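You operate a simulated robot arm through the tools that you are given. There is no shell and no other tool. Be economical: measure what you need, move in short steps, check, and stop when the job is done.

You are at the controls of a simulated robot arm. One attempt, no reset.

JOB
Slide the pen pot aside, dust the bureau top and slide the pot over beside the letter tray.
Fine: use the yellow cloth; it goes back in the letter tray.

It is judged by the outcome, as a careful person would: the job done as asked, and still so three seconds after it is handed in. It fails if anything else is knocked over, pushed out of place, dropped, spilled or broken. Flat cloth is picked up by pressing the open fingertips on it (5 to 10 N) and closing them slowly along it; thin cloth reads only 2 to 8 mm in the jaws.

ROBOT AND FRAMES
A 7-joint arm with a two-finger parallel gripper, fixed in place. Base frame: the origin is at the foot of the arm, x ahead of it, y to its left, z up. Lengths are in cm, angles in rad, forces in N, time in s.
With the tool pointing down near the work surface it reaches from about 12 to 70 cm from the base axis. Its first joint turns from -2.897 to 2.897 rad. Payload 1.57 kg.
The tool frame sits at the grasp point between the pads (the TCP): z along the fingers, y along the line on which they close. The tips reach 3 cm beyond it. Largest opening 11 cm; finger width 2.4, thickness 1.2; the body of the gripper, 4.8 by 11.2 cm, starts 7.8 cm behind the TCP.
Orientation is that of the tool frame in the base frame, as [roll, pitch, yaw] about the fixed x, y, z axes, in that order (R = Rz(yaw) Ry(pitch) Rx(roll)). With the fingers straight down and closing along the base's y, the tool's x points along the base's -x, its y along +y and its z along -z.

CONTROLS
- The arm moves only by the tool arm_command. Its argument "plan" is a list of rows, each an object of numbers (a shift or turn left out is 0, a gripper value left out holds the last): "tx", "ty", "tz": the shift along the tool's x, y, z in cm; "rx", "ry", "rz": the turn, a rotation vector about the tool's x, y, z in rad. In form: [{"tx": .., "ty": .., "tz": .., "rx": .., "ry": .., "rz": ..}, ...]. A call has 1 to 20 rows; each row is the pose to reach, as a shift and turn from the pose commanded when the call began, along the tool's axes at that moment. "gripper" is the opening, from 0 (shut) to 1 (fully open), set as the call begins (left out, the last holds). Rows are played at 5 a second. More than 5 cm and 0.15 rad between two rows, or a gripper value outside its range, and nothing of the call is played. A pose out of reach is approached as far as the arm can. The call stops where the force on the tool passes 70 N (or 10 N more than at its start, if that is more) or the arm is blocked; 0.2 s more then pass. Each finger travels about 4.5 cm/s and halts on what it meets, pressing with about 36 N; the grip force reading is that of the motor and also rises with nothing between the fingers. The clock runs only during rows and for 0.2 s after the last one: add rows that repeat a pose to give the fingers time. It gives the time, the measured TCP pose, the force on the tool (base axes), the opening and the grip force at its end, in the units of the frame above (readings bear some noise).
- Cameras (640 x 400 px; columns grow to the right, rows downward): "scene" is fixed at [21.91, -49.84, 180.14]; the picture's right is [0.70, -0.71, 0.00], its down [-0.56, -0.56, -0.61] and it looks along [0.43, 0.43, -0.80] (base axes); focal length 331 px, centre (320, 200). "wrist" rides on the gripper at [7, 1.6, -14.1] in the tool frame; the picture's right is [-0.23, 0.97, 0.00], its down [-0.85, -0.20, -0.48] and it looks along [-0.47, -0.11, 0.88] (tool axes); focal length 222 px, centre (320, 200). There is no depth. A picture from a camera that has moved, and an enlarged one, comes with that camera's place and axes in the base frame and with its lens.
- grab_frame(camera): a new picture of that camera. No time passes.
- move_column(by): slides the trunk up (or, below 0, down) by that many cm; the arm rides with it, the base frame stays. It gives what a move gives, with no picture.
- enlarge(camera, box): a new picture of the part [left, top, right, bottom] of that camera's present view, enlarged. No time passes.
- finish_job(): hands the job in; it is judged then, once.

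Go step by step. Nothing tells you positions but the pictures and the camera data: compare them with the known pose of the tool, close in by small moves and look again before you grip or let go. The budget is 120 turns and 84 pictures, counting those below and the enlarged ones. Unless the task says otherwise, let go and move clear before handing in, and close with one line.

The tools are called after "Emit:" by a JSON object that holds its "name" and its "arguments". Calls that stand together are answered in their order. arm_command: Moves the arm, as the interface text tells. Its arguments: {"type":"object","properties":{"plan":{"type":"array"},"gripper":{"type":"number"}},"required":["plan"]} The other tools are called the same way: move_column (by) slides the trunk up or down; grab_frame (camera) takes a picture; enlarge (camera, box) takes an enlarged picture of a part of a camera's view; finish_job () hands the job in.

At the start:

```text
clock: 0.0
tool_pos: [38.44, -13.58, 128.9]
orientation: [3.14, -0.001, 3.142]
contact_force: [0.8, 0.3, -0.2]
gripper_width: 10.98
finger_force: 0.1
trunk travel left (down, up): [-52.5, 6.5]
```

scene: 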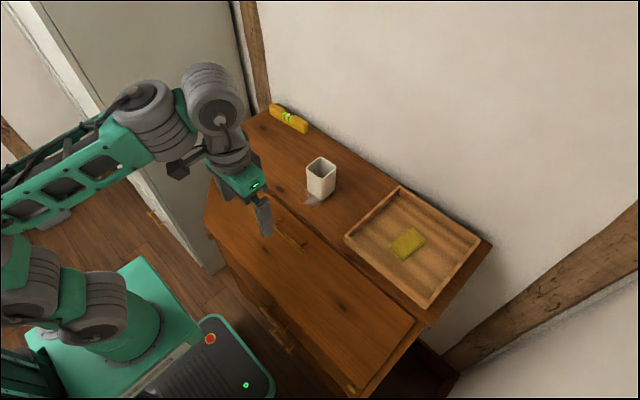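
wrist: 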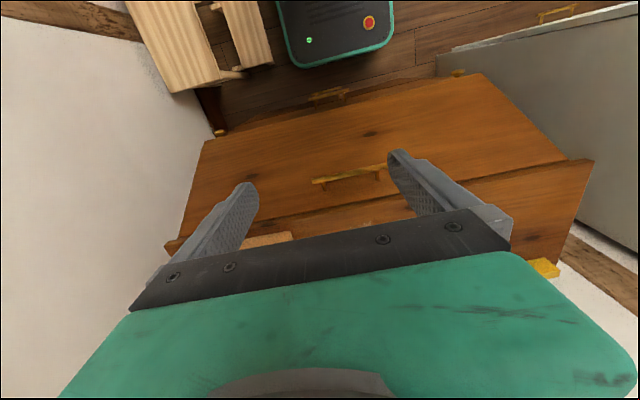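

I see a bureau with a pen pot, a tray holding a yellow cloth, some dust near the pot and another yellow object at the far left. I'll look closer before moving.

Emit:
{"name": "enlarge", "arguments": {"camera": "scene", "box": [200, 90, 360, 190]}}

Emit:
{"name": "enlarge", "arguments": {"camera": "scene", "box": [260, 140, 420, 240]}}

Emit:
{"name": "enlarge", "arguments": {"camera": "scene", "box": [330, 180, 500, 310]}}

```text
4.00 times, centred on (280, 140) of scene
camera zoom: at [21.91, -49.84, 180.14], right [0.7, -0.71, 0.0], down [-0.56, -0.56, -0.61], along [0.43, 0.43, -0.8], focal length 1325 px, centre (480, 440)
```

zoom: 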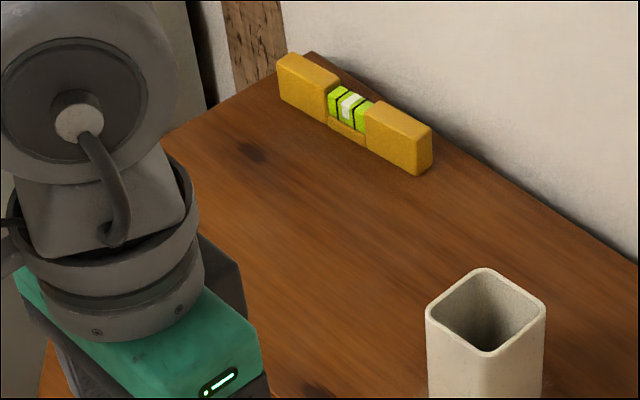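

```text
4.00 times, centred on (340, 190) of scene
camera zoom: at [21.91, -49.84, 180.14], right [0.7, -0.71, 0.0], down [-0.56, -0.56, -0.61], along [0.43, 0.43, -0.8], focal length 1325 px, centre (240, 240)
```

zoom: 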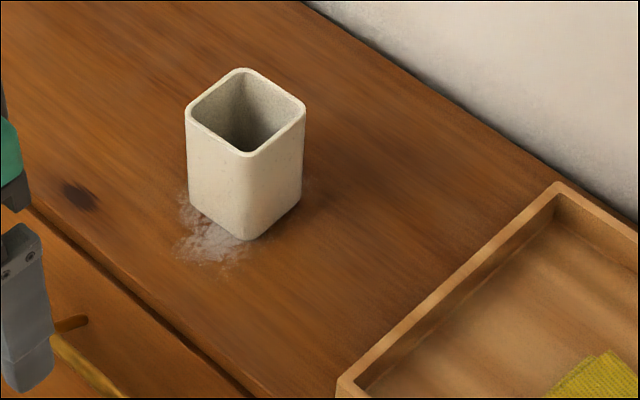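

```text
3.08 times, centred on (415, 245) of scene
camera zoom: at [21.91, -49.84, 180.14], right [0.7, -0.71, 0.0], down [-0.56, -0.56, -0.61], along [0.43, 0.43, -0.8], focal length 1019 px, centre (28, 62)
```

zoom: 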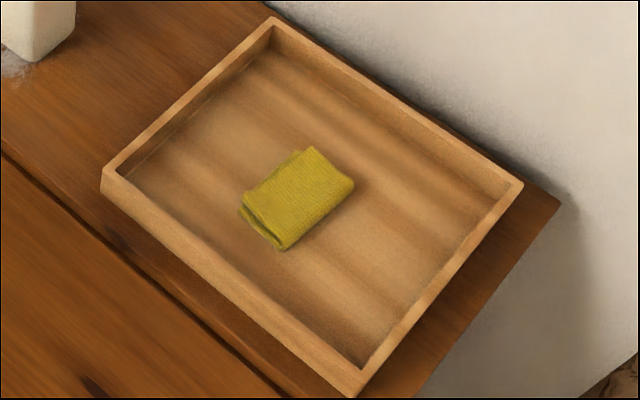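

The pot is empty, about 5.7 cm square and 9 cm tall, centred near (64.9, -7.4), with dust around its front foot. The tray is at about y -24 to -48 and the folded cloth near (67, -36). The other yellow thing is a spirit level, which I leave alone. First I move over the pot.

Emit:
{"name": "arm_command", "arguments": {"plan": [{"tx": -4.5, "ty": 1.1}, {"tx": -9, "ty": 2.2}, {"tx": -13.5, "ty": 3.3}, {"tx": -18, "ty": 4.4}, {"tx": -22.5, "ty": 5.4}, {"tx": -26.5, "ty": 6.2}, {"tx": -26.5, "ty": 6.2}], "gripper": 1}}

Emit:
{"name": "grab_frame", "arguments": {"camera": "scene"}}

Emit:
{"name": "grab_frame", "arguments": {"camera": "wrist"}}

```text
clock: 1.2
tool_pos: [60.02, -8.6, 129.38]
orientation: [-3.137, 0.038, -3.136]
contact_force: [29.8, -6.8, -39.9]
gripper_width: 10.97
finger_force: 0.0
out of reach, approached as far as the arm can: row 5, 6
trunk travel left (down, up): [-52.5, 6.5]
stopped in row 6: the force on the tool passed its limit (the readings are from after the stop); the commanded pose is now the measured one
```

```text
78 pictures are left
```

scene: 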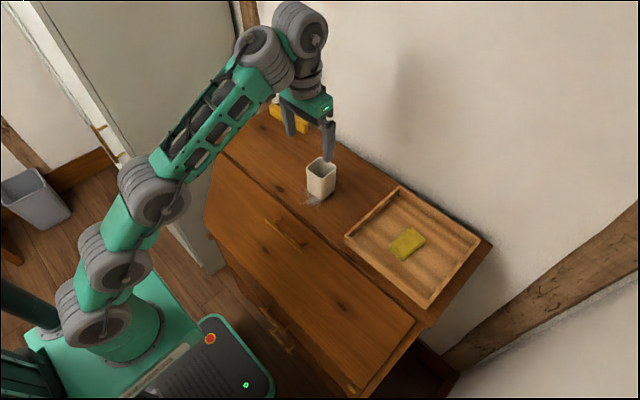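

```text
77 pictures are left
camera wrist: at [52.52, -6.92, 143.1], right [0.22, 0.98, 0.0], down [0.84, -0.19, 0.51], along [0.5, -0.11, -0.86], focal length 222 px, centre (320, 200)
```

wrist: 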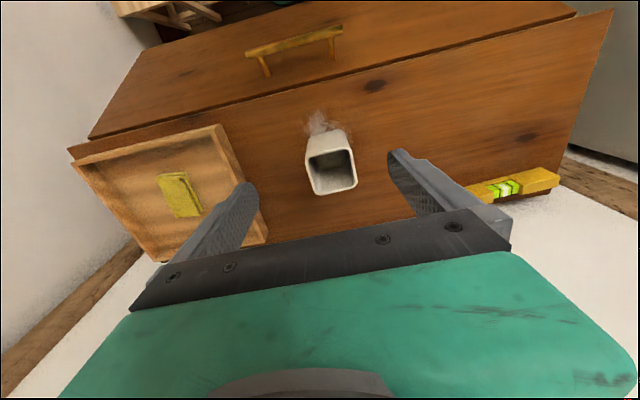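

The arm ran out of reach at this height and it is stretched upward. I back off a little and raise the trunk.

Emit:
{"name": "arm_command", "arguments": {"plan": [{"tx": 2}, {"tx": 4}, {"tx": 4}]}}

Emit:
{"name": "move_column", "arguments": {"by": 6.4}}

```text
clock: 2.0
tool_pos: [56.13, -8.73, 129.05]
orientation: [-3.139, 0.03, -3.136]
contact_force: [-0.9, 0.2, 0.5]
gripper_width: 11.01
finger_force: 0.0
trunk travel left (down, up): [-52.5, 6.5]
```

```text
clock: 3.0
tool_pos: [56.29, -8.69, 135.46]
orientation: [-3.137, 0.028, -3.136]
contact_force: [-0.5, 0.5, -0.3]
gripper_width: 11.0
finger_force: 0.1
trunk travel left (down, up): [-58.9, 0.1]
```

Emit:
{"name": "arm_command", "arguments": {"plan": [{"tz": 4, "ry": 0.015}, {"tz": 8, "ry": 0.03}, {"tz": 12, "ry": 0.03}, {"tz": 15.2, "ry": 0.03}, {"tz": 15.4, "tx": -3, "ty": 0.7, "ry": 0.03}, {"tz": 15.4, "tx": -6, "ty": 1.3, "ry": 0.03}, {"tz": 15.4, "tx": -8.2, "ty": 1.3, "ry": 0.03}, {"tz": 15.4, "tx": -8.2, "ty": 1.3, "ry": 0.03}]}}

Emit:
{"name": "grab_frame", "arguments": {"camera": "wrist"}}

Emit:
{"name": "enlarge", "arguments": {"camera": "scene", "box": [240, 100, 400, 220]}}

```text
clock: 4.8
tool_pos: [64.7, -7.41, 120.13]
orientation: [-3.137, -0.001, -3.136]
contact_force: [-0.2, -0.7, 0.3]
gripper_width: 10.97
finger_force: 0.0
trunk travel left (down, up): [-58.9, 0.1]
```

```text
76 pictures are left
camera wrist: at [57.71, -5.74, 134.24], right [0.22, 0.97, 0.0], down [0.86, -0.19, 0.48], along [0.47, -0.11, -0.88], focal length 222 px, centre (320, 200)
```

wrist: 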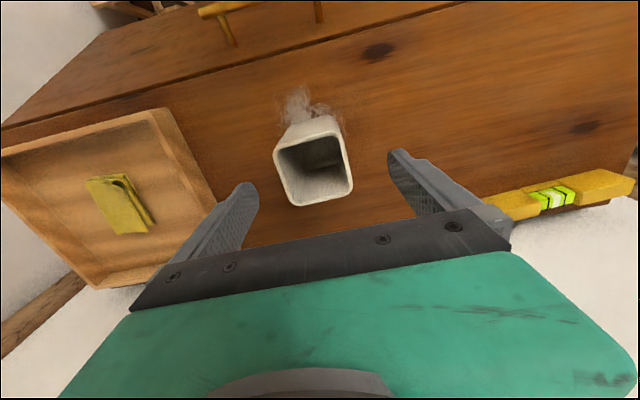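

```text
3.33 times, centred on (320, 160) of scene
camera zoom: at [21.91, -49.84, 180.14], right [0.7, -0.71, 0.0], down [-0.56, -0.56, -0.61], along [0.43, 0.43, -0.8], focal length 1104 px, centre (320, 333)
```

zoom: 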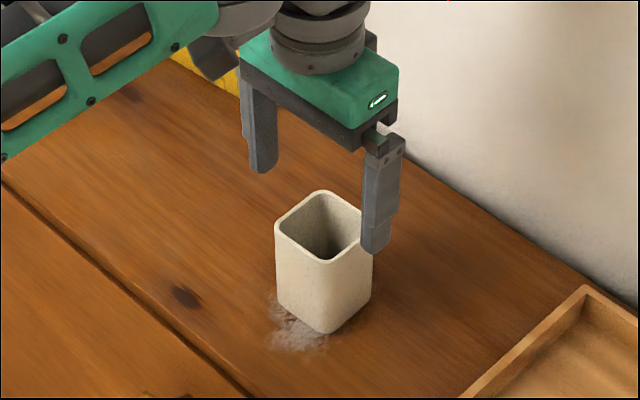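

The pot sits between the fingers, centred near (64.6, -7.8). I lower over it and close gently.

Emit:
{"name": "arm_command", "arguments": {"plan": [{"ty": -0.4, "tz": 3}, {"ty": -0.4, "tz": 6}, {"ty": -0.4, "tz": 8.6}, {"ty": -0.4, "tz": 8.6}]}}

Emit:
{"name": "enlarge", "arguments": {"camera": "scene", "box": [240, 100, 400, 220]}}

```text
clock: 5.8
tool_pos: [64.84, -7.57, 111.51]
orientation: [-3.138, 0.001, -3.137]
contact_force: [0.3, 0.9, 0.2]
gripper_width: 11.01
finger_force: 0.1
trunk travel left (down, up): [-58.9, 0.1]
```

```text
3.33 times, centred on (320, 160) of scene
camera zoom: at [21.91, -49.84, 180.14], right [0.7, -0.71, 0.0], down [-0.56, -0.56, -0.61], along [0.43, 0.43, -0.8], focal length 1104 px, centre (320, 333)
```

zoom: 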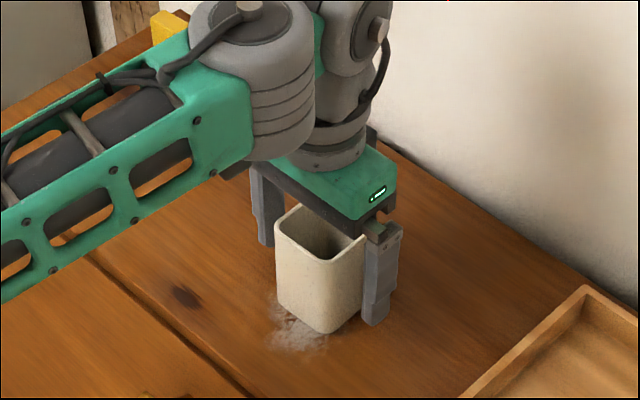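

Emit:
{"name": "arm_command", "arguments": {"plan": [{}, {}, {}, {}, {}], "gripper": 0.56}}

Emit:
{"name": "arm_command", "arguments": {"plan": [{}, {}, {}], "gripper": 0.5}}

Emit:
{"name": "enlarge", "arguments": {"camera": "scene", "box": [240, 100, 400, 220]}}

```text
clock: 7.0
tool_pos: [64.91, -7.74, 111.46]
orientation: [-3.136, 0.0, -3.136]
contact_force: [0.0, -0.7, -0.2]
gripper_width: 6.42
finger_force: 33.5
trunk travel left (down, up): [-58.9, 0.1]
```

```text
clock: 7.8
tool_pos: [64.94, -7.78, 111.54]
orientation: [-3.137, -0.001, -3.136]
contact_force: [0.1, -2.1, 0.9]
gripper_width: 6.41
finger_force: 36.1
trunk travel left (down, up): [-58.9, 0.1]
```

```text
3.33 times, centred on (320, 160) of scene
camera zoom: at [21.91, -49.84, 180.14], right [0.7, -0.71, 0.0], down [-0.56, -0.56, -0.61], along [0.43, 0.43, -0.8], focal length 1104 px, centre (320, 333)
```

zoom: 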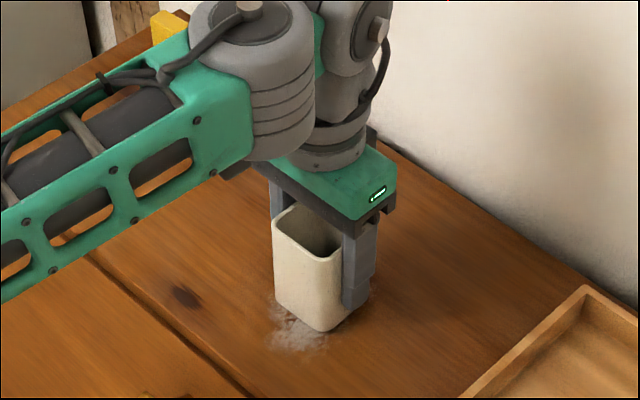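

The pot is gripped at 6.4 cm wide. I slide it left along the top to about y +8, clear of the dust.

Emit:
{"name": "arm_command", "arguments": {"plan": [{"ty": 1}, {"ty": 3}, {"ty": 5}, {"ty": 7}, {"ty": 9}, {"ty": 11}, {"ty": 13}, {"ty": 15}, {"ty": 16}, {"ty": 16}]}}

Emit:
{"name": "grab_frame", "arguments": {"camera": "scene"}}

```text
clock: 10.0
tool_pos: [64.79, 8.25, 111.69]
orientation: [-3.137, 0.0, -3.136]
contact_force: [-0.4, -0.3, 0.2]
gripper_width: 6.43
finger_force: 35.9
trunk travel left (down, up): [-58.9, 0.1]
```

```text
72 pictures are left
```

scene: 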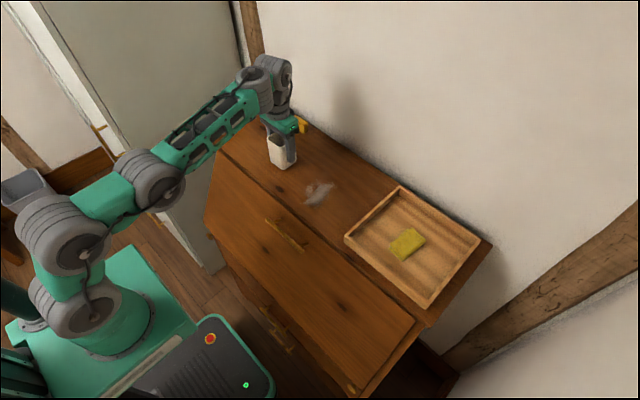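

Pot moved; the dust patch is visible. I release, opening enough to clear, and lift straight up.

Emit:
{"name": "arm_command", "arguments": {"plan": [{}, {}, {}], "gripper": 0.8}}

Emit:
{"name": "arm_command", "arguments": {"plan": [{"tz": -3}, {"tz": -6}, {"tz": -8.5}, {"tz": -8.5}]}}

Emit:
{"name": "enlarge", "arguments": {"camera": "scene", "box": [240, 120, 400, 220]}}

```text
clock: 10.8
tool_pos: [64.89, 8.12, 111.61]
orientation: [-3.137, -0.001, -3.135]
contact_force: [0.1, -0.4, -0.3]
gripper_width: 8.81
finger_force: 0.0
trunk travel left (down, up): [-58.9, 0.1]
```

```text
clock: 11.8
tool_pos: [64.7, 8.16, 120.22]
orientation: [-3.138, 0.001, -3.136]
contact_force: [-0.3, 0.2, 0.6]
gripper_width: 8.83
finger_force: 0.0
trunk travel left (down, up): [-58.9, 0.1]
```

```text
4.00 times, centred on (320, 170) of scene
camera zoom: at [21.91, -49.84, 180.14], right [0.7, -0.71, 0.0], down [-0.56, -0.56, -0.61], along [0.43, 0.43, -0.8], focal length 1325 px, centre (320, 320)
```

zoom: 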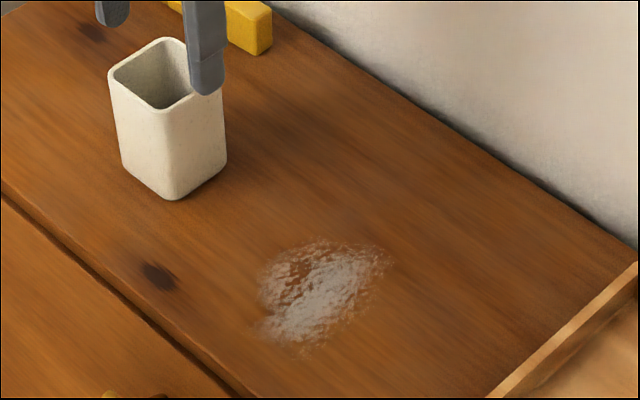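

Dust covers roughly x 59–69.5, y -11.5 to -4. Now I go toward the tray to see the cloth from the wrist camera.

Emit:
{"name": "arm_command", "arguments": {"plan": [{"tz": -2}, {"tx": 3.5, "tz": -2}, {"tx": 7, "tz": -2}, {"tx": 7, "ty": -4.8, "tz": -2}, {"tx": 7, "ty": -9.6, "tz": -2}, {"tx": 7, "ty": -14.4, "tz": -2}, {"tx": 7, "ty": -19.2, "tz": -2}, {"tx": 7, "ty": -24, "tz": -2}, {"tx": 7, "ty": -28.8, "tz": -2}, {"tx": 7, "ty": -33.6, "tz": -2}, {"tx": 7, "ty": -38.4, "tz": -2}, {"tx": 7, "ty": -43, "tz": -2}, {"tx": 7, "ty": -43, "tz": -2}]}}

Emit:
{"name": "grab_frame", "arguments": {"camera": "wrist"}}

```text
clock: 14.6
tool_pos: [57.81, -34.87, 122.35]
orientation: [-3.137, 0.001, -3.137]
contact_force: [1.1, -0.3, -0.9]
gripper_width: 8.8
finger_force: 0.1
trunk travel left (down, up): [-58.9, 0.1]
```

```text
70 pictures are left
camera wrist: at [50.82, -33.16, 136.53], right [0.22, 0.97, 0.0], down [0.86, -0.19, 0.48], along [0.47, -0.11, -0.88], focal length 222 px, centre (320, 200)
```

wrist: 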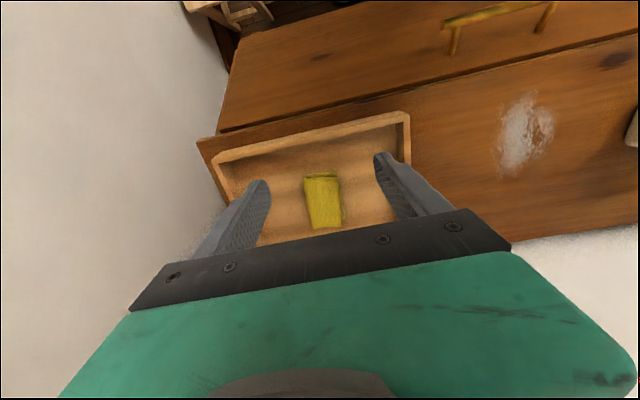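

Cloth's near edge is at about (62.6, -35.8), running to x 71.6. I narrow the fingers and move out over the near end.

Emit:
{"name": "arm_command", "arguments": {"plan": [{"tz": 3}, {"tz": 6, "tx": -1}, {"tz": 7.5, "tx": -3, "ty": -0.5}, {"tz": 8.5, "tx": -5, "ty": -1}, {"tz": 8.5, "tx": -6.7, "ty": -1.1}, {"tz": 8.5, "tx": -6.7, "ty": -1.1}], "gripper": 0.27}}

Emit:
{"name": "grab_frame", "arguments": {"camera": "wrist"}}

Emit:
{"name": "enlarge", "arguments": {"camera": "scene", "box": [320, 160, 480, 280]}}

```text
clock: 16.0
tool_pos: [62.24, -34.69, 113.27]
orientation: [-3.137, 0.0, -3.136]
contact_force: [0.2, -0.5, 0.3]
gripper_width: 2.96
finger_force: 0.1
out of reach, approached as far as the arm can: row 4, 5, 6
trunk travel left (down, up): [-58.9, 0.1]
```

```text
69 pictures are left
camera wrist: at [55.2, -33.08, 127.26], right [0.22, 0.97, 0.0], down [0.86, -0.19, 0.48], along [0.47, -0.11, -0.88], focal length 222 px, centre (320, 200)
```

wrist: 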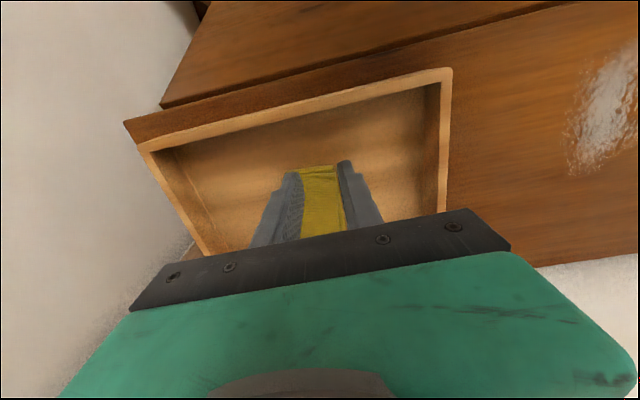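

```text
3.33 times, centred on (400, 220) of scene
camera zoom: at [21.91, -49.84, 180.14], right [0.7, -0.71, 0.0], down [-0.56, -0.56, -0.61], along [0.43, 0.43, -0.8], focal length 1104 px, centre (53, 133)
```

zoom: 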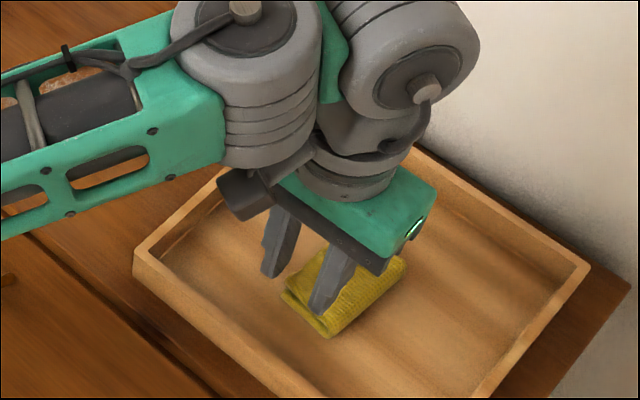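

The arm is at its reach limit 2 cm short, so I tilt the tool a little, tips outward.

Emit:
{"name": "arm_command", "arguments": {"plan": [{"ry": -0.1}, {"ry": -0.2}, {"ry": -0.2}]}}

```text
clock: 16.8
tool_pos: [62.18, -34.77, 113.29]
orientation: [-3.137, 0.2, -3.137]
contact_force: [-0.2, 0.6, -0.2]
gripper_width: 2.97
finger_force: 0.0
trunk travel left (down, up): [-58.9, 0.1]
```

Emit:
{"name": "arm_command", "arguments": {"plan": [{"tx": -0.6, "ty": -0.6, "tz": 0.7}, {"tx": -1.23, "ty": -1.2, "tz": 1.48}, {"tx": -1.23, "ty": -1.2, "tz": 1.48}]}}

Emit:
{"name": "enlarge", "arguments": {"camera": "wrist", "box": [200, 100, 460, 260]}}

Emit:
{"name": "enlarge", "arguments": {"camera": "scene", "box": [350, 200, 450, 280]}}

```text
clock: 17.6
tool_pos: [63.6, -36.02, 112.47]
orientation: [-3.135, 0.205, -3.135]
contact_force: [-4.6, 2.1, 15.0]
gripper_width: 2.84
finger_force: 0.0
trunk travel left (down, up): [-58.9, 0.1]
```

```text
2.46 times, centred on (330, 180) of wrist
camera zoom: at [53.87, -34.29, 124.71], right [0.22, 0.98, 0.04], down [0.74, -0.19, 0.64], along [0.64, -0.11, -0.76], focal length 547 px, centre (295, 249)
```

zoom: 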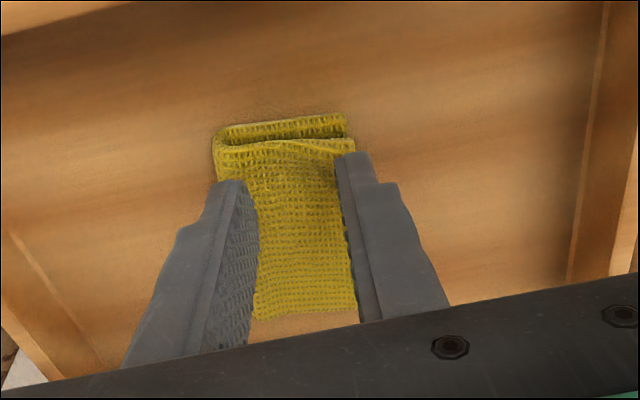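

```text
5.00 times, centred on (400, 240) of scene
camera zoom: at [21.91, -49.84, 180.14], right [0.7, -0.71, 0.0], down [-0.56, -0.56, -0.61], along [0.43, 0.43, -0.8], focal length 1657 px, centre (-80, 0)
```

zoom: 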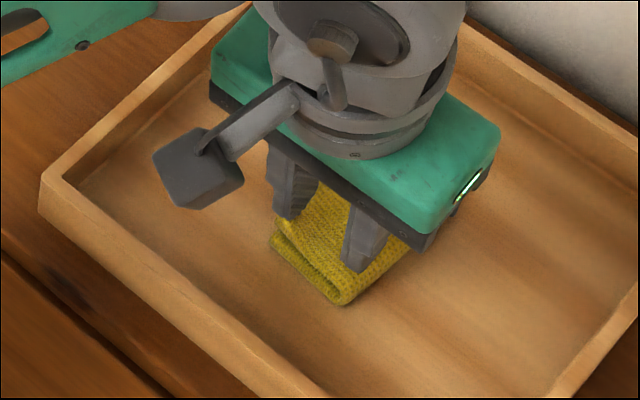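

The tips press on the cloth at 15 N already; I ease off slightly and close in small steps.

Emit:
{"name": "arm_command", "arguments": {"plan": [{"tz": -0.12}, {"tz": -0.12}]}}

Emit:
{"name": "arm_command", "arguments": {"plan": [{}, {}], "gripper": 0.2}}

```text
clock: 18.2
tool_pos: [63.63, -35.95, 112.51]
orientation: [-3.136, 0.201, -3.134]
contact_force: [1.0, 0.3, 15.4]
gripper_width: 2.91
finger_force: 0.0
trunk travel left (down, up): [-58.9, 0.1]
```

```text
clock: 18.8
tool_pos: [63.5, -36.01, 112.43]
orientation: [-3.136, 0.203, -3.137]
contact_force: [1.2, -5.0, 18.9]
gripper_width: 2.64
finger_force: 2.2
trunk travel left (down, up): [-58.9, 0.1]
```

Emit:
{"name": "arm_command", "arguments": {"plan": [{"tz": -0.2}, {"tz": -0.2}]}}

```text
clock: 19.4
tool_pos: [63.61, -36.07, 112.51]
orientation: [-3.14, 0.201, -3.137]
contact_force: [-2.5, -4.1, 11.8]
gripper_width: 2.62
finger_force: 2.2
trunk travel left (down, up): [-58.9, 0.1]
```

Emit:
{"name": "arm_command", "arguments": {"plan": [{"tz": -0.1}, {"tz": -0.1}, {"tz": -0.1}], "gripper": 0.14}}

Emit:
{"name": "arm_command", "arguments": {"plan": [{}, {}, {}], "gripper": 0.08}}

Emit:
{"name": "enlarge", "arguments": {"camera": "wrist", "box": [200, 100, 460, 260]}}

```text
clock: 20.2
tool_pos: [63.59, -35.93, 112.48]
orientation: [-3.137, 0.198, -3.135]
contact_force: [-1.2, -2.6, 5.4]
gripper_width: 2.15
finger_force: 3.1
trunk travel left (down, up): [-58.9, 0.1]
```

```text
clock: 21.0
tool_pos: [63.61, -35.87, 112.61]
orientation: [-3.138, 0.202, -3.134]
contact_force: [-1.8, 1.5, 5.2]
gripper_width: 1.45
finger_force: 2.7
trunk travel left (down, up): [-58.9, 0.1]
```

```text
2.46 times, centred on (330, 180) of wrist
camera zoom: at [53.99, -34.24, 124.9], right [0.22, 0.98, 0.04], down [0.74, -0.19, 0.64], along [0.63, -0.11, -0.77], focal length 547 px, centre (295, 249)
```

zoom: 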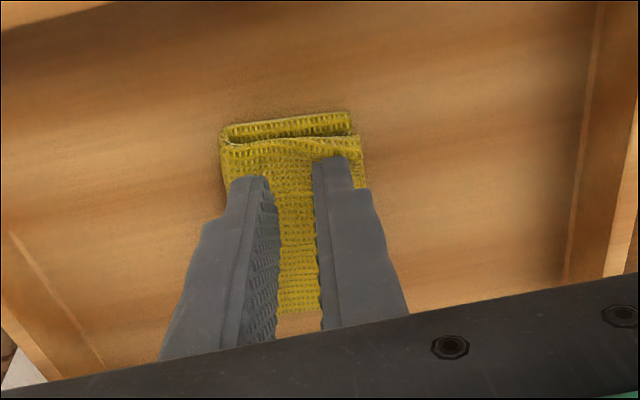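

Emit:
{"name": "arm_command", "arguments": {"plan": [{"tz": 0.08}, {"tz": 0.08}, {"tz": 0.08}], "gripper": 0.03}}

Emit:
{"name": "arm_command", "arguments": {"plan": [{}, {}, {}, {}], "gripper": 0}}

Emit:
{"name": "enlarge", "arguments": {"camera": "wrist", "box": [200, 100, 460, 260]}}

```text
clock: 21.8
tool_pos: [63.69, -35.91, 112.56]
orientation: [-3.136, 0.201, -3.135]
contact_force: [0.2, 2.9, 9.8]
gripper_width: 1.05
finger_force: 3.8
trunk travel left (down, up): [-58.9, 0.1]
```

```text
clock: 22.8
tool_pos: [63.73, -35.98, 112.6]
orientation: [-3.136, 0.203, -3.137]
contact_force: [-0.2, -1.9, 14.2]
gripper_width: 0.02
finger_force: 21.4
trunk travel left (down, up): [-58.9, 0.1]
```

```text
2.46 times, centred on (330, 180) of wrist
camera zoom: at [53.93, -34.28, 124.95], right [0.22, 0.98, 0.04], down [0.74, -0.19, 0.64], along [0.63, -0.11, -0.77], focal length 547 px, centre (295, 249)
```

zoom: 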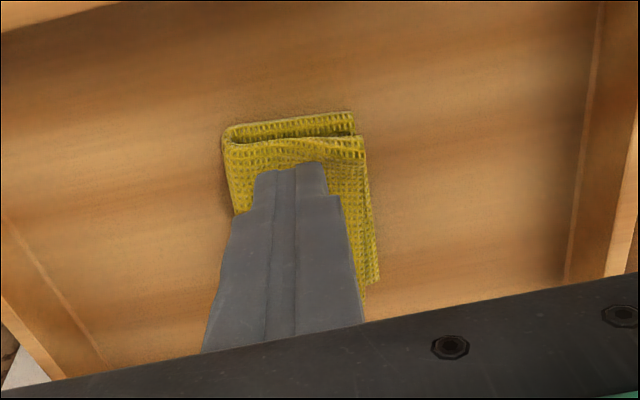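

The fingers slipped shut without the cloth. I lift a bit, reopen wider and retry with more careful force control.

Emit:
{"name": "arm_command", "arguments": {"plan": [{"tz": -0.7}, {"tz": -1.2}, {"tz": -1.2}]}}

Emit:
{"name": "arm_command", "arguments": {"plan": [{}, {}, {}, {}], "gripper": 0.3}}

Emit:
{"name": "enlarge", "arguments": {"camera": "wrist", "box": [200, 100, 460, 260]}}

Emit:
{"name": "enlarge", "arguments": {"camera": "scene", "box": [350, 200, 450, 280]}}

```text
clock: 23.6
tool_pos: [63.48, -35.96, 113.56]
orientation: [-3.139, 0.198, -3.136]
contact_force: [-0.9, 0.0, -0.9]
gripper_width: 0.0
finger_force: 21.4
trunk travel left (down, up): [-58.9, 0.1]
```

```text
clock: 24.6
tool_pos: [63.4, -35.8, 113.68]
orientation: [-3.137, 0.201, -3.136]
contact_force: [0.1, 0.7, 0.2]
gripper_width: 3.31
finger_force: 0.1
trunk travel left (down, up): [-58.9, 0.1]
```

```text
2.46 times, centred on (330, 180) of wrist
camera zoom: at [53.76, -34.33, 126.01], right [0.22, 0.98, 0.04], down [0.74, -0.19, 0.64], along [0.63, -0.11, -0.77], focal length 547 px, centre (295, 249)
```

zoom: 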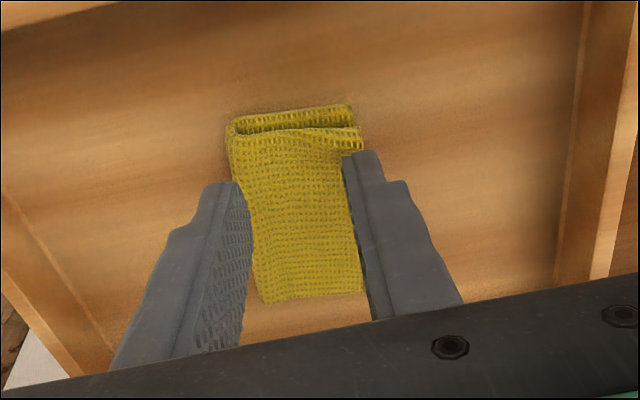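

```text
5.00 times, centred on (400, 240) of scene
camera zoom: at [21.91, -49.84, 180.14], right [0.7, -0.71, 0.0], down [-0.56, -0.56, -0.61], along [0.43, 0.43, -0.8], focal length 1657 px, centre (-80, 0)
```

zoom: 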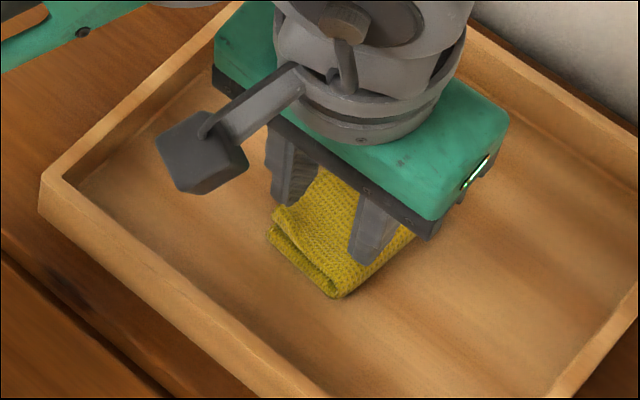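

The tilted tips' lower edge was right at the cloth border, so I shift about 1 cm further onto it and press again.

Emit:
{"name": "arm_command", "arguments": {"plan": [{"tx": -1.06, "ty": -0.1, "tz": 0.25}, {"tx": -1.06, "ty": -0.1, "tz": 0.7}, {"tx": -1.06, "ty": -0.1, "tz": 1.0}, {"tx": -1.06, "ty": -0.1, "tz": 1.1}, {"tx": -1.06, "ty": -0.1, "tz": 1.1}]}}

```text
clock: 25.8
tool_pos: [64.28, -35.94, 112.66]
orientation: [-3.137, 0.199, -3.136]
contact_force: [-0.9, -0.3, 0.0]
gripper_width: 3.32
finger_force: 0.0
out of reach, approached as far as the arm can: row 1, 2, 3, 4, 5
trunk travel left (down, up): [-58.9, 0.1]
```

Emit:
{"name": "arm_command", "arguments": {"plan": [{"tx": 0.04, "tz": 0.2}, {"tx": 0.06, "tz": 0.3}, {"tx": 0.06, "tz": 0.3}]}}

```text
clock: 26.6
tool_pos: [64.31, -35.97, 112.46]
orientation: [-3.138, 0.202, -3.136]
contact_force: [0.8, 0.7, 1.4]
gripper_width: 3.34
finger_force: 0.1
trunk travel left (down, up): [-58.9, 0.1]
```

Emit:
{"name": "arm_command", "arguments": {"plan": [{"tx": 0.03, "tz": 0.12}, {"tx": 0.03, "tz": 0.15}, {"tx": 0.03, "tz": 0.15}]}}

```text
clock: 27.4
tool_pos: [64.21, -35.91, 112.47]
orientation: [-3.136, 0.202, -3.134]
contact_force: [1.2, 0.4, 8.2]
gripper_width: 3.35
finger_force: 0.6
trunk travel left (down, up): [-58.9, 0.1]
```

8 N of contact. I close in small steps and watch force.

Emit:
{"name": "arm_command", "arguments": {"plan": [{}, {}], "gripper": 0.26}}

Emit:
{"name": "arm_command", "arguments": {"plan": [{}, {}], "gripper": 0.22}}

Emit:
{"name": "arm_command", "arguments": {"plan": [{}, {}], "gripper": 0.18}}

```text
clock: 28.0
tool_pos: [64.3, -35.86, 112.41]
orientation: [-3.135, 0.199, -3.136]
contact_force: [1.6, 0.3, 8.9]
gripper_width: 3.33
finger_force: 1.7
trunk travel left (down, up): [-58.9, 0.1]
```

```text
clock: 28.6
tool_pos: [64.16, -35.92, 112.38]
orientation: [-3.137, 0.202, -3.136]
contact_force: [2.4, -0.3, 10.3]
gripper_width: 3.29
finger_force: 4.6
trunk travel left (down, up): [-58.9, 0.1]
```

```text
clock: 29.2
tool_pos: [64.11, -35.95, 112.32]
orientation: [-3.136, 0.202, -3.138]
contact_force: [0.7, 2.0, 9.5]
gripper_width: 3.3
finger_force: 7.7
trunk travel left (down, up): [-58.9, 0.1]
```

Emit:
{"name": "arm_command", "arguments": {"plan": [{}, {}], "gripper": 0.14}}

Emit:
{"name": "arm_command", "arguments": {"plan": [{}, {}], "gripper": 0.1}}

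Emit:
{"name": "enlarge", "arguments": {"camera": "wrist", "box": [200, 100, 460, 260]}}

```text
clock: 29.8
tool_pos: [64.08, -35.88, 112.36]
orientation: [-3.136, 0.202, -3.136]
contact_force: [1.3, 0.9, 11.5]
gripper_width: 3.27
finger_force: 9.6
trunk travel left (down, up): [-58.9, 0.1]
```

```text
clock: 30.4
tool_pos: [64.2, -35.93, 112.35]
orientation: [-3.137, 0.2, -3.136]
contact_force: [0.2, 0.4, 9.9]
gripper_width: 3.28
finger_force: 12.3
trunk travel left (down, up): [-58.9, 0.1]
```

```text
2.46 times, centred on (330, 180) of wrist
camera zoom: at [54.52, -34.25, 124.68], right [0.22, 0.98, 0.04], down [0.74, -0.19, 0.64], along [0.63, -0.11, -0.77], focal length 547 px, centre (295, 249)
```

zoom: 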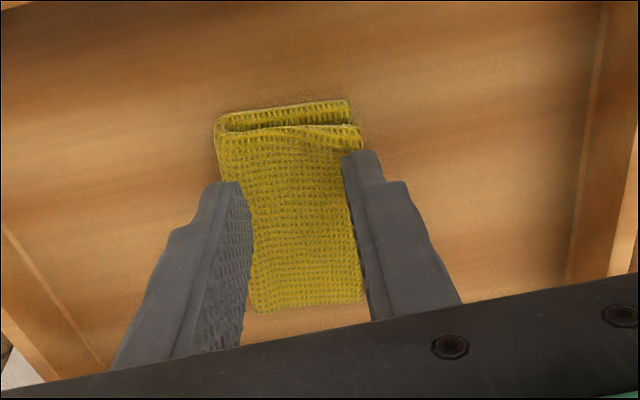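

Emit:
{"name": "arm_command", "arguments": {"plan": [{}, {}], "gripper": 0.06}}

Emit:
{"name": "arm_command", "arguments": {"plan": [{}, {}], "gripper": 0.03}}

Emit:
{"name": "arm_command", "arguments": {"plan": [{}, {}, {}], "gripper": 0}}

Emit:
{"name": "enlarge", "arguments": {"camera": "wrist", "box": [200, 100, 460, 260]}}

```text
clock: 31.0
tool_pos: [64.26, -35.94, 112.44]
orientation: [-3.137, 0.2, -3.135]
contact_force: [-1.3, 1.0, 9.4]
gripper_width: 3.23
finger_force: 14.3
trunk travel left (down, up): [-58.9, 0.1]
```

```text
clock: 31.6
tool_pos: [64.26, -35.89, 112.29]
orientation: [-3.137, 0.201, -3.137]
contact_force: [-0.1, 0.5, 10.6]
gripper_width: 3.22
finger_force: 16.3
trunk travel left (down, up): [-58.9, 0.1]
```

```text
clock: 32.4
tool_pos: [64.09, -35.89, 112.74]
orientation: [-3.132, 0.206, -3.135]
contact_force: [0.9, -0.5, 20.5]
gripper_width: 0.02
finger_force: 21.0
trunk travel left (down, up): [-58.9, 0.1]
```

```text
2.46 times, centred on (330, 180) of wrist
camera zoom: at [54.4, -34.17, 125.0], right [0.22, 0.98, 0.04], down [0.74, -0.19, 0.65], along [0.64, -0.11, -0.76], focal length 547 px, centre (295, 249)
```

zoom: 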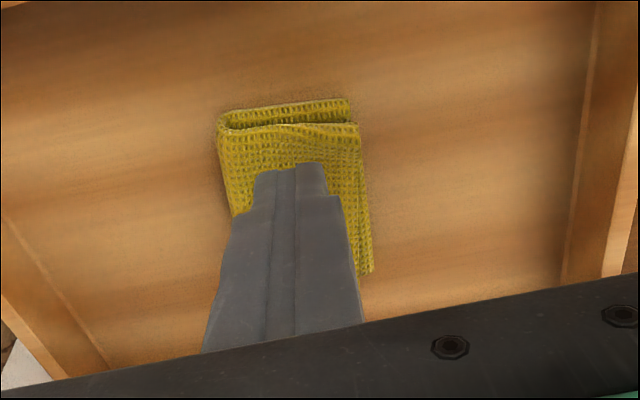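

It slipped again by stick-slip. I'll lift, open wider than the cloth and instead bring the fingertips down either side of it so the edges get pushed together.

Emit:
{"name": "arm_command", "arguments": {"plan": [{"tz": -0.8}, {"tz": -1.6}, {"tz": -1.6}]}}

Emit:
{"name": "arm_command", "arguments": {"plan": [{}, {}, {}, {}, {}], "gripper": 0.58}}

Emit:
{"name": "enlarge", "arguments": {"camera": "wrist", "box": [200, 100, 460, 260]}}

Emit:
{"name": "enlarge", "arguments": {"camera": "scene", "box": [350, 200, 450, 280]}}

```text
clock: 33.2
tool_pos: [64.01, -35.78, 113.83]
orientation: [-3.136, 0.201, -3.135]
contact_force: [0.4, -0.4, 0.2]
gripper_width: 0.01
finger_force: 21.6
trunk travel left (down, up): [-58.9, 0.1]
```

```text
clock: 34.4
tool_pos: [64.05, -35.89, 113.76]
orientation: [-3.139, 0.201, -3.135]
contact_force: [-0.5, -0.6, -0.4]
gripper_width: 6.38
finger_force: 0.0
trunk travel left (down, up): [-58.9, 0.1]
```

```text
2.46 times, centred on (330, 180) of wrist
camera zoom: at [54.34, -34.18, 126.18], right [0.22, 0.98, 0.04], down [0.74, -0.19, 0.64], along [0.63, -0.11, -0.77], focal length 547 px, centre (295, 249)
```

zoom: 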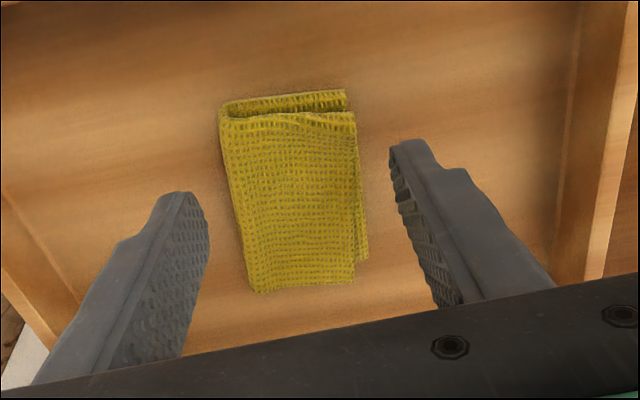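

```text
5.00 times, centred on (400, 240) of scene
camera zoom: at [21.91, -49.84, 180.14], right [0.7, -0.71, 0.0], down [-0.56, -0.56, -0.61], along [0.43, 0.43, -0.8], focal length 1657 px, centre (-80, 0)
```

zoom: 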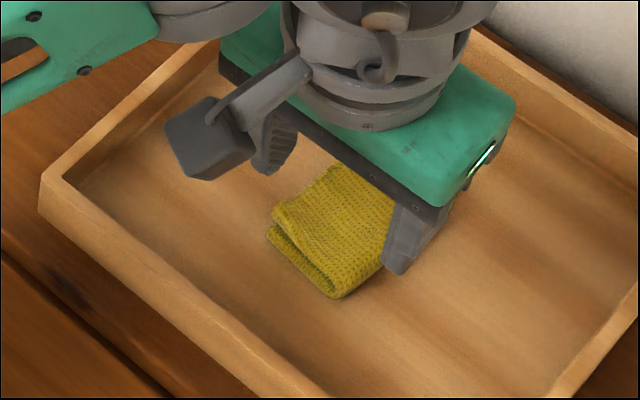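

Emit:
{"name": "arm_command", "arguments": {"plan": [{"tx": 0.2, "tz": 1.0}, {"tx": 0.4, "tz": 2.0}, {"tx": 0.5, "tz": 2.6}, {"tx": 0.5, "tz": 2.6}]}}

```text
clock: 35.4
tool_pos: [64.16, -36.02, 111.19]
orientation: [-3.141, 0.198, -3.136]
contact_force: [0.5, 0.5, 0.6]
gripper_width: 6.37
finger_force: 0.1
trunk travel left (down, up): [-58.9, 0.1]
```

Emit:
{"name": "arm_command", "arguments": {"plan": [{"tx": 0.1, "tz": 0.5}, {"tx": 0.16, "tz": 0.8}, {"tx": 0.2, "tz": 1.0}, {"tx": 0.2, "tz": 1.0}]}}

Emit:
{"name": "enlarge", "arguments": {"camera": "scene", "box": [350, 200, 450, 280]}}

```text
clock: 36.4
tool_pos: [64.12, -36.02, 110.12]
orientation: [-3.138, 0.198, -3.139]
contact_force: [-0.6, -0.1, 0.1]
gripper_width: 6.36
finger_force: 0.1
trunk travel left (down, up): [-58.9, 0.1]
```

```text
5.00 times, centred on (400, 240) of scene
camera zoom: at [21.91, -49.84, 180.14], right [0.7, -0.71, 0.0], down [-0.56, -0.56, -0.61], along [0.43, 0.43, -0.8], focal length 1657 px, centre (-80, 0)
```

zoom: 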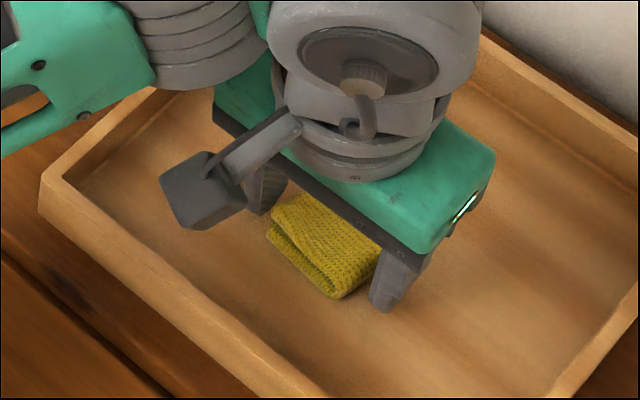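

The tips are beside the cloth, just above the tray floor. Closing slowly on the cloth's sides.

Emit:
{"name": "arm_command", "arguments": {"plan": [{"tz": 0.1}, {"tz": 0.1}, {"tz": 0.1}], "gripper": 0.42}}

Emit:
{"name": "arm_command", "arguments": {"plan": [{}, {}, {}], "gripper": 0.34}}

Emit:
{"name": "arm_command", "arguments": {"plan": [{}, {}, {}], "gripper": 0.26}}

Emit:
{"name": "enlarge", "arguments": {"camera": "wrist", "box": [200, 100, 460, 260]}}

```text
clock: 37.2
tool_pos: [64.01, -36.01, 110.12]
orientation: [-3.138, 0.199, -3.136]
contact_force: [0.1, -0.7, 3.1]
gripper_width: 5.37
finger_force: 34.9
trunk travel left (down, up): [-58.9, 0.1]
```

```text
clock: 38.0
tool_pos: [64.2, -35.97, 110.17]
orientation: [-3.137, 0.2, -3.137]
contact_force: [0.5, -2.0, 6.1]
gripper_width: 5.36
finger_force: 36.2
trunk travel left (down, up): [-58.9, 0.1]
```

```text
clock: 38.8
tool_pos: [64.07, -36.01, 110.12]
orientation: [-3.14, 0.199, -3.137]
contact_force: [0.8, -1.8, 6.8]
gripper_width: 5.38
finger_force: 35.7
trunk travel left (down, up): [-58.9, 0.1]
```

```text
2.46 times, centred on (330, 180) of wrist
camera zoom: at [54.45, -34.38, 122.49], right [0.22, 0.98, 0.04], down [0.74, -0.19, 0.64], along [0.63, -0.11, -0.77], focal length 547 px, centre (295, 249)
```

zoom: 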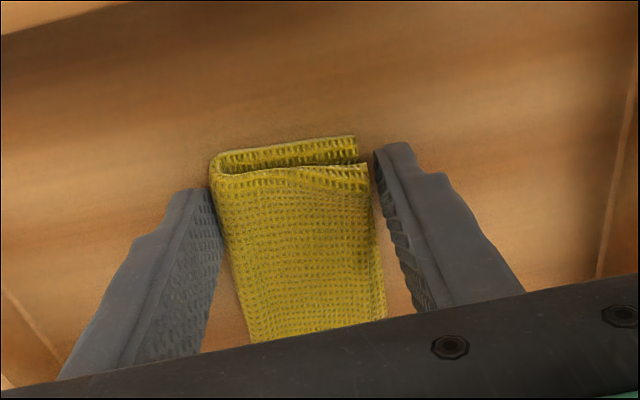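

The folded cloth behaves as a firm bundle and is now gripped at 5.4 cm. I lift it a little and check.

Emit:
{"name": "arm_command", "arguments": {"plan": [{"tx": -0.2, "tz": -1}, {"tx": -0.4, "tz": -2}, {"tx": -0.6, "tz": -3}, {"tx": -0.6, "tz": -3}]}}

Emit:
{"name": "enlarge", "arguments": {"camera": "wrist", "box": [200, 100, 460, 260]}}

Emit:
{"name": "enlarge", "arguments": {"camera": "scene", "box": [350, 200, 450, 280]}}

```text
clock: 39.8
tool_pos: [63.98, -35.82, 113.1]
orientation: [-3.138, 0.197, -3.136]
contact_force: [0.2, -0.9, 0.1]
gripper_width: 5.35
finger_force: 36.2
trunk travel left (down, up): [-58.9, 0.1]
```

```text
2.46 times, centred on (330, 180) of wrist
camera zoom: at [54.37, -34.25, 125.46], right [0.22, 0.98, 0.04], down [0.74, -0.19, 0.64], along [0.63, -0.11, -0.77], focal length 547 px, centre (295, 249)
```

zoom: 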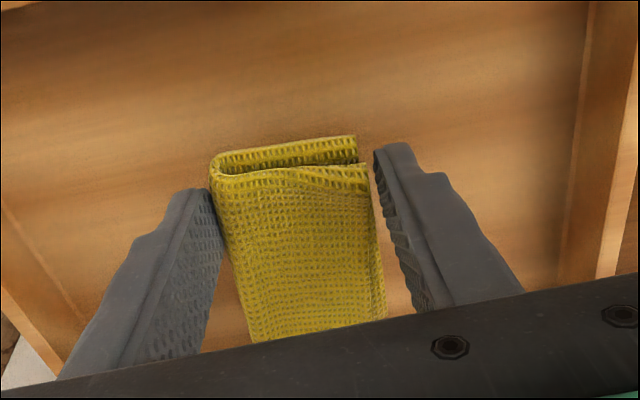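

```text
5.00 times, centred on (400, 240) of scene
camera zoom: at [21.91, -49.84, 180.14], right [0.7, -0.71, 0.0], down [-0.56, -0.56, -0.61], along [0.43, 0.43, -0.8], focal length 1657 px, centre (-80, 0)
```

zoom: 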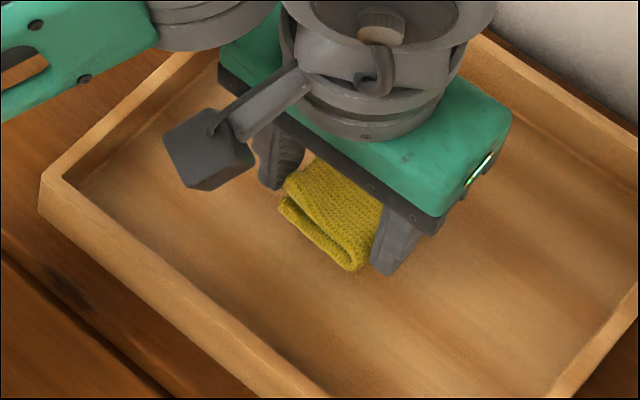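

The cloth is held firmly. I raise it over the tray rim and carry it to the right edge of the dust.

Emit:
{"name": "arm_command", "arguments": {"plan": [{"tx": 0.5, "tz": -3.5}, {"tx": 1.4, "tz": -6.4}, {"tx": 2.2, "tz": -6.6}, {"tx": 2.2, "ty": 4.5, "tz": -6.6}, {"tx": 2.2, "ty": 9, "tz": -6.6}, {"tx": 2.2, "ty": 13.5, "tz": -6.6}, {"tx": 2.2, "ty": 18, "tz": -6.6}, {"tx": 2.2, "ty": 21.3, "tz": -6.6}, {"tx": 2.2, "ty": 21.3, "tz": -6.6}]}}

Emit:
{"name": "grab_frame", "arguments": {"camera": "scene"}}

Emit:
{"name": "grab_frame", "arguments": {"camera": "wrist"}}

```text
clock: 41.7
tool_pos: [66.7, -19.08, 124.92]
orientation: [-3.137, 0.176, -3.09]
contact_force: [6.4, 2.9, -5.7]
gripper_width: 5.33
finger_force: 35.9
out of reach, approached as far as the arm can: row 3, 4, 5, 6, 7, 8, 9
trunk travel left (down, up): [-58.9, 0.1]
stopped in row 9: the force on the tool passed its limit (the readings are from after the stop); the commanded pose is now the measured one
```

```text
53 pictures are left
```

scene: 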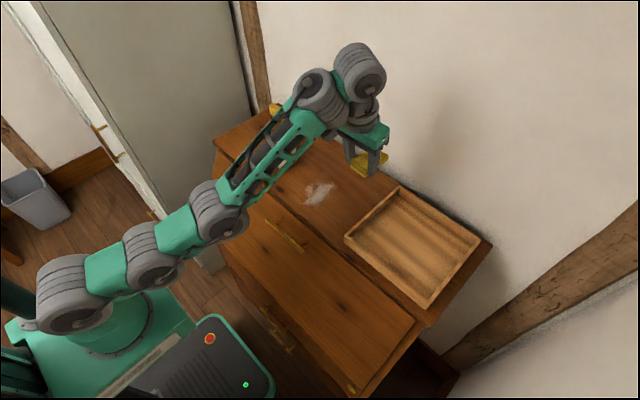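

```text
52 pictures are left
camera wrist: at [57.33, -17.79, 137.48], right [0.17, 0.98, 0.04], down [0.77, -0.16, 0.62], along [0.62, -0.08, -0.78], focal length 222 px, centre (320, 200)
```

wrist: 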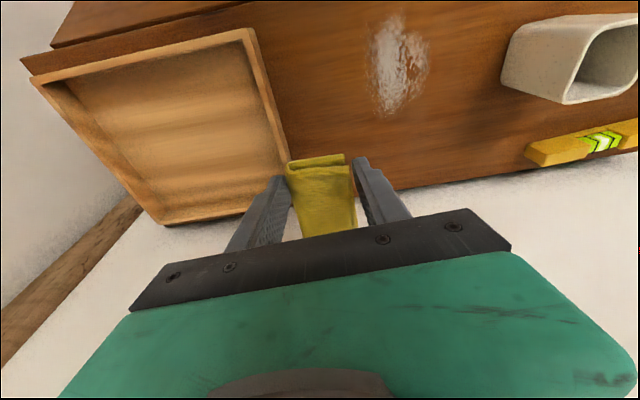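

The arm straightened and drifted up near its limit, but the cloth is still held. I draw it back in.

Emit:
{"name": "arm_command", "arguments": {"plan": [{"tx": 2, "tz": 0.3}, {"tx": 4, "tz": 0.6}, {"tx": 6.2, "tz": 0.9}, {"tx": 6.2, "tz": 0.9}]}}

```text
clock: 42.7
tool_pos: [66.74, -19.63, 124.71]
orientation: [3.14, 0.176, -3.092]
contact_force: [12.7, -9.6, -17.4]
gripper_width: 5.33
finger_force: 35.7
out of reach, approached as far as the arm can: row 1, 2, 3, 4
trunk travel left (down, up): [-58.9, 0.1]
```

Emit:
{"name": "arm_command", "arguments": {"plan": [{"tz": 1}, {"tz": 2}, {"tz": 3}, {"tz": 3}]}}

```text
clock: 43.7
tool_pos: [68.03, -20.12, 121.93]
orientation: [3.139, 0.173, -3.09]
contact_force: [-0.1, 0.7, -0.7]
gripper_width: 5.32
finger_force: 35.6
out of reach, approached as far as the arm can: row 2, 3, 4
trunk travel left (down, up): [-58.9, 0.1]
```

Emit:
{"name": "arm_command", "arguments": {"plan": [{"tx": 0.7, "tz": 0.7}, {"tx": 1.5, "tz": 1.5}, {"tx": 1.5, "tz": 1.5}]}}

```text
clock: 44.5
tool_pos: [68.26, -20.51, 121.08]
orientation: [3.139, 0.173, -3.089]
contact_force: [0.3, 0.2, -0.8]
gripper_width: 5.3
finger_force: 35.8
out of reach, approached as far as the arm can: row 1, 2, 3
trunk travel left (down, up): [-58.9, 0.1]
```

Emit:
{"name": "arm_command", "arguments": {"plan": [{"tx": 2, "tz": 3}, {"tx": 4, "tz": 5}, {"tx": 7, "tz": 6}, {"tx": 7, "tz": 6}, {"tx": 7, "tz": 6}]}}

Emit:
{"name": "grab_frame", "arguments": {"camera": "scene"}}

```text
clock: 45.7
tool_pos: [68.84, -22.79, 117.22]
orientation: [3.14, 0.175, -3.091]
contact_force: [0.6, 0.8, -0.6]
gripper_width: 5.3
finger_force: 36.0
out of reach, approached as far as the arm can: row 1, 2, 3, 4, 5
trunk travel left (down, up): [-58.9, 0.1]
```

```text
51 pictures are left
```

scene: 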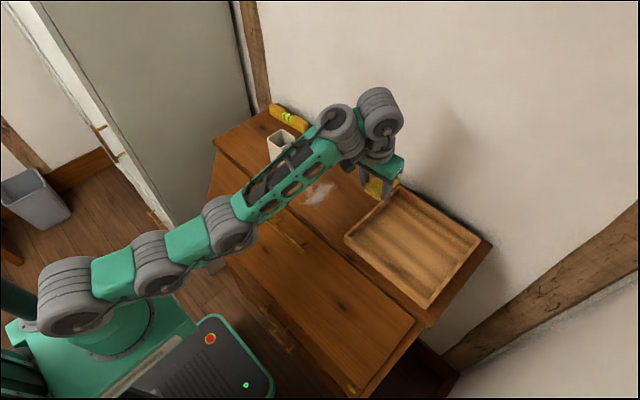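

Emit:
{"name": "arm_command", "arguments": {"plan": [{"ry": -0.06}, {"ry": -0.12}, {"ry": -0.12}]}}

```text
clock: 46.5
tool_pos: [70.2, -23.29, 118.15]
orientation: [3.129, 0.306, -3.088]
contact_force: [-0.5, 0.2, -1.2]
gripper_width: 5.33
finger_force: 35.8
out of reach, approached as far as the arm can: row 1, 2, 3
trunk travel left (down, up): [-58.9, 0.1]
```

Emit:
{"name": "arm_command", "arguments": {"plan": [{"tx": 3, "ty": 2, "tz": 0.7}, {"tx": 6, "ty": 4, "tz": 1.4}, {"tx": 9, "ty": 6, "tz": 2}, {"tx": 12, "ty": 8, "tz": 2.5}, {"tx": 15, "ty": 9, "tz": 2.5}, {"tx": 18, "ty": 9, "tz": 2.5}, {"tx": 18, "ty": 9, "tz": 2.5}, {"tx": 18, "ty": 9, "tz": 2.5}, {"tx": 18, "ty": 9, "tz": 2.5}]}}

```text
clock: 48.5
tool_pos: [68.24, -19.68, 115.14]
orientation: [3.141, 0.293, -3.091]
contact_force: [0.1, 0.9, -0.2]
gripper_width: 5.29
finger_force: 36.0
out of reach, approached as far as the arm can: row 1, 2, 3, 4, 5, 6, 7, 8, 9
trunk travel left (down, up): [-58.9, 0.1]
```

Emit:
{"name": "arm_command", "arguments": {"plan": [{"tx": 2}, {"tx": 4}, {"tx": 4}, {"tx": 4}]}}

Emit:
{"name": "grab_frame", "arguments": {"camera": "scene"}}

```text
clock: 49.5
tool_pos: [67.77, -21.29, 114.7]
orientation: [3.139, 0.294, -3.091]
contact_force: [0.4, -0.1, -0.7]
gripper_width: 5.29
finger_force: 36.3
out of reach, approached as far as the arm can: row 1, 2, 3, 4
trunk travel left (down, up): [-58.9, 0.1]
```

```text
50 pictures are left
```

scene: 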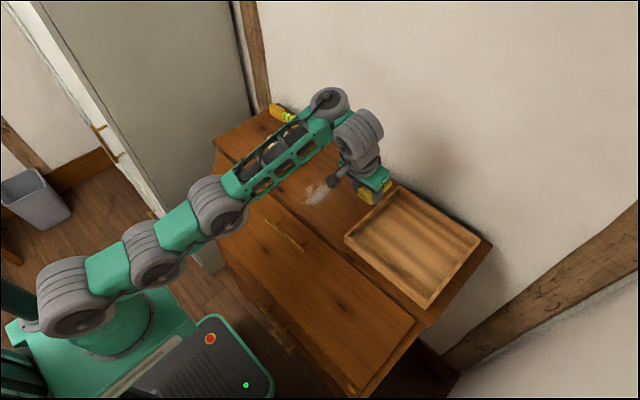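

The elbow seems to have gone over its straight point to the wrong side. I stretch out through the singular point, then pull back in.

Emit:
{"name": "arm_command", "arguments": {"plan": [{"tx": -2, "tz": -1}, {"tx": -3.7, "tz": -2}, {"tx": -6, "tz": -4}, {"tx": -6, "tz": -4}, {"tx": -6, "tz": -4}]}}

Emit:
{"name": "arm_command", "arguments": {"plan": [{"tx": 1.5, "tz": 0.8}, {"tx": 3, "tz": 1.5}, {"tx": 3, "tz": 1.5}]}}

```text
clock: 50.7
tool_pos: [71.33, -20.9, 120.12]
orientation: [3.141, 0.293, -3.091]
contact_force: [1.1, 0.0, -1.1]
gripper_width: 5.29
finger_force: 36.0
out of reach, approached as far as the arm can: row 3, 4, 5
trunk travel left (down, up): [-58.9, 0.1]
```

```text
clock: 51.5
tool_pos: [68.8, -21.05, 117.8]
orientation: [3.141, 0.296, -3.091]
contact_force: [0.1, 0.4, -1.0]
gripper_width: 5.25
finger_force: 35.9
trunk travel left (down, up): [-58.9, 0.1]
```

Emit:
{"name": "arm_command", "arguments": {"plan": [{"tx": 1.5}, {"tx": 3}, {"tx": 4.5}, {"tx": 6}, {"tx": 6}]}}

```text
clock: 52.7
tool_pos: [66.58, -22.46, 117.37]
orientation: [3.141, 0.293, -3.091]
contact_force: [-0.4, 0.6, 0.1]
gripper_width: 5.29
finger_force: 36.3
out of reach, approached as far as the arm can: row 2, 3, 4, 5
trunk travel left (down, up): [-58.9, 0.1]
```

Emit:
{"name": "arm_command", "arguments": {"plan": [{"tx": -3.5, "ty": 1.5, "tz": -2}, {"tx": -7, "ty": 3, "tz": -4}, {"tx": -10.5, "ty": 4, "tz": -6}, {"tx": -14, "ty": 5, "tz": -8}, {"tx": -14, "ty": 5, "tz": -8}]}}

Emit:
{"name": "arm_command", "arguments": {"plan": [{"tx": 1.5, "tz": 1}, {"tx": 3, "tz": 2}, {"tx": 4.5, "tz": 3}, {"tx": 6, "tz": 4}, {"tx": 6, "tz": 4}]}}

```text
clock: 53.9
tool_pos: [70.77, -16.68, 125.97]
orientation: [3.138, 0.293, -3.091]
contact_force: [0.2, 0.3, -0.5]
gripper_width: 5.29
finger_force: 36.4
out of reach, approached as far as the arm can: row 2, 3, 4, 5
trunk travel left (down, up): [-58.9, 0.1]
```

```text
clock: 55.1
tool_pos: [66.99, -16.9, 120.75]
orientation: [3.14, 0.29, -3.092]
contact_force: [0.3, 0.7, -1.3]
gripper_width: 5.3
finger_force: 35.9
out of reach, approached as far as the arm can: row 4, 5
trunk travel left (down, up): [-58.9, 0.1]
```

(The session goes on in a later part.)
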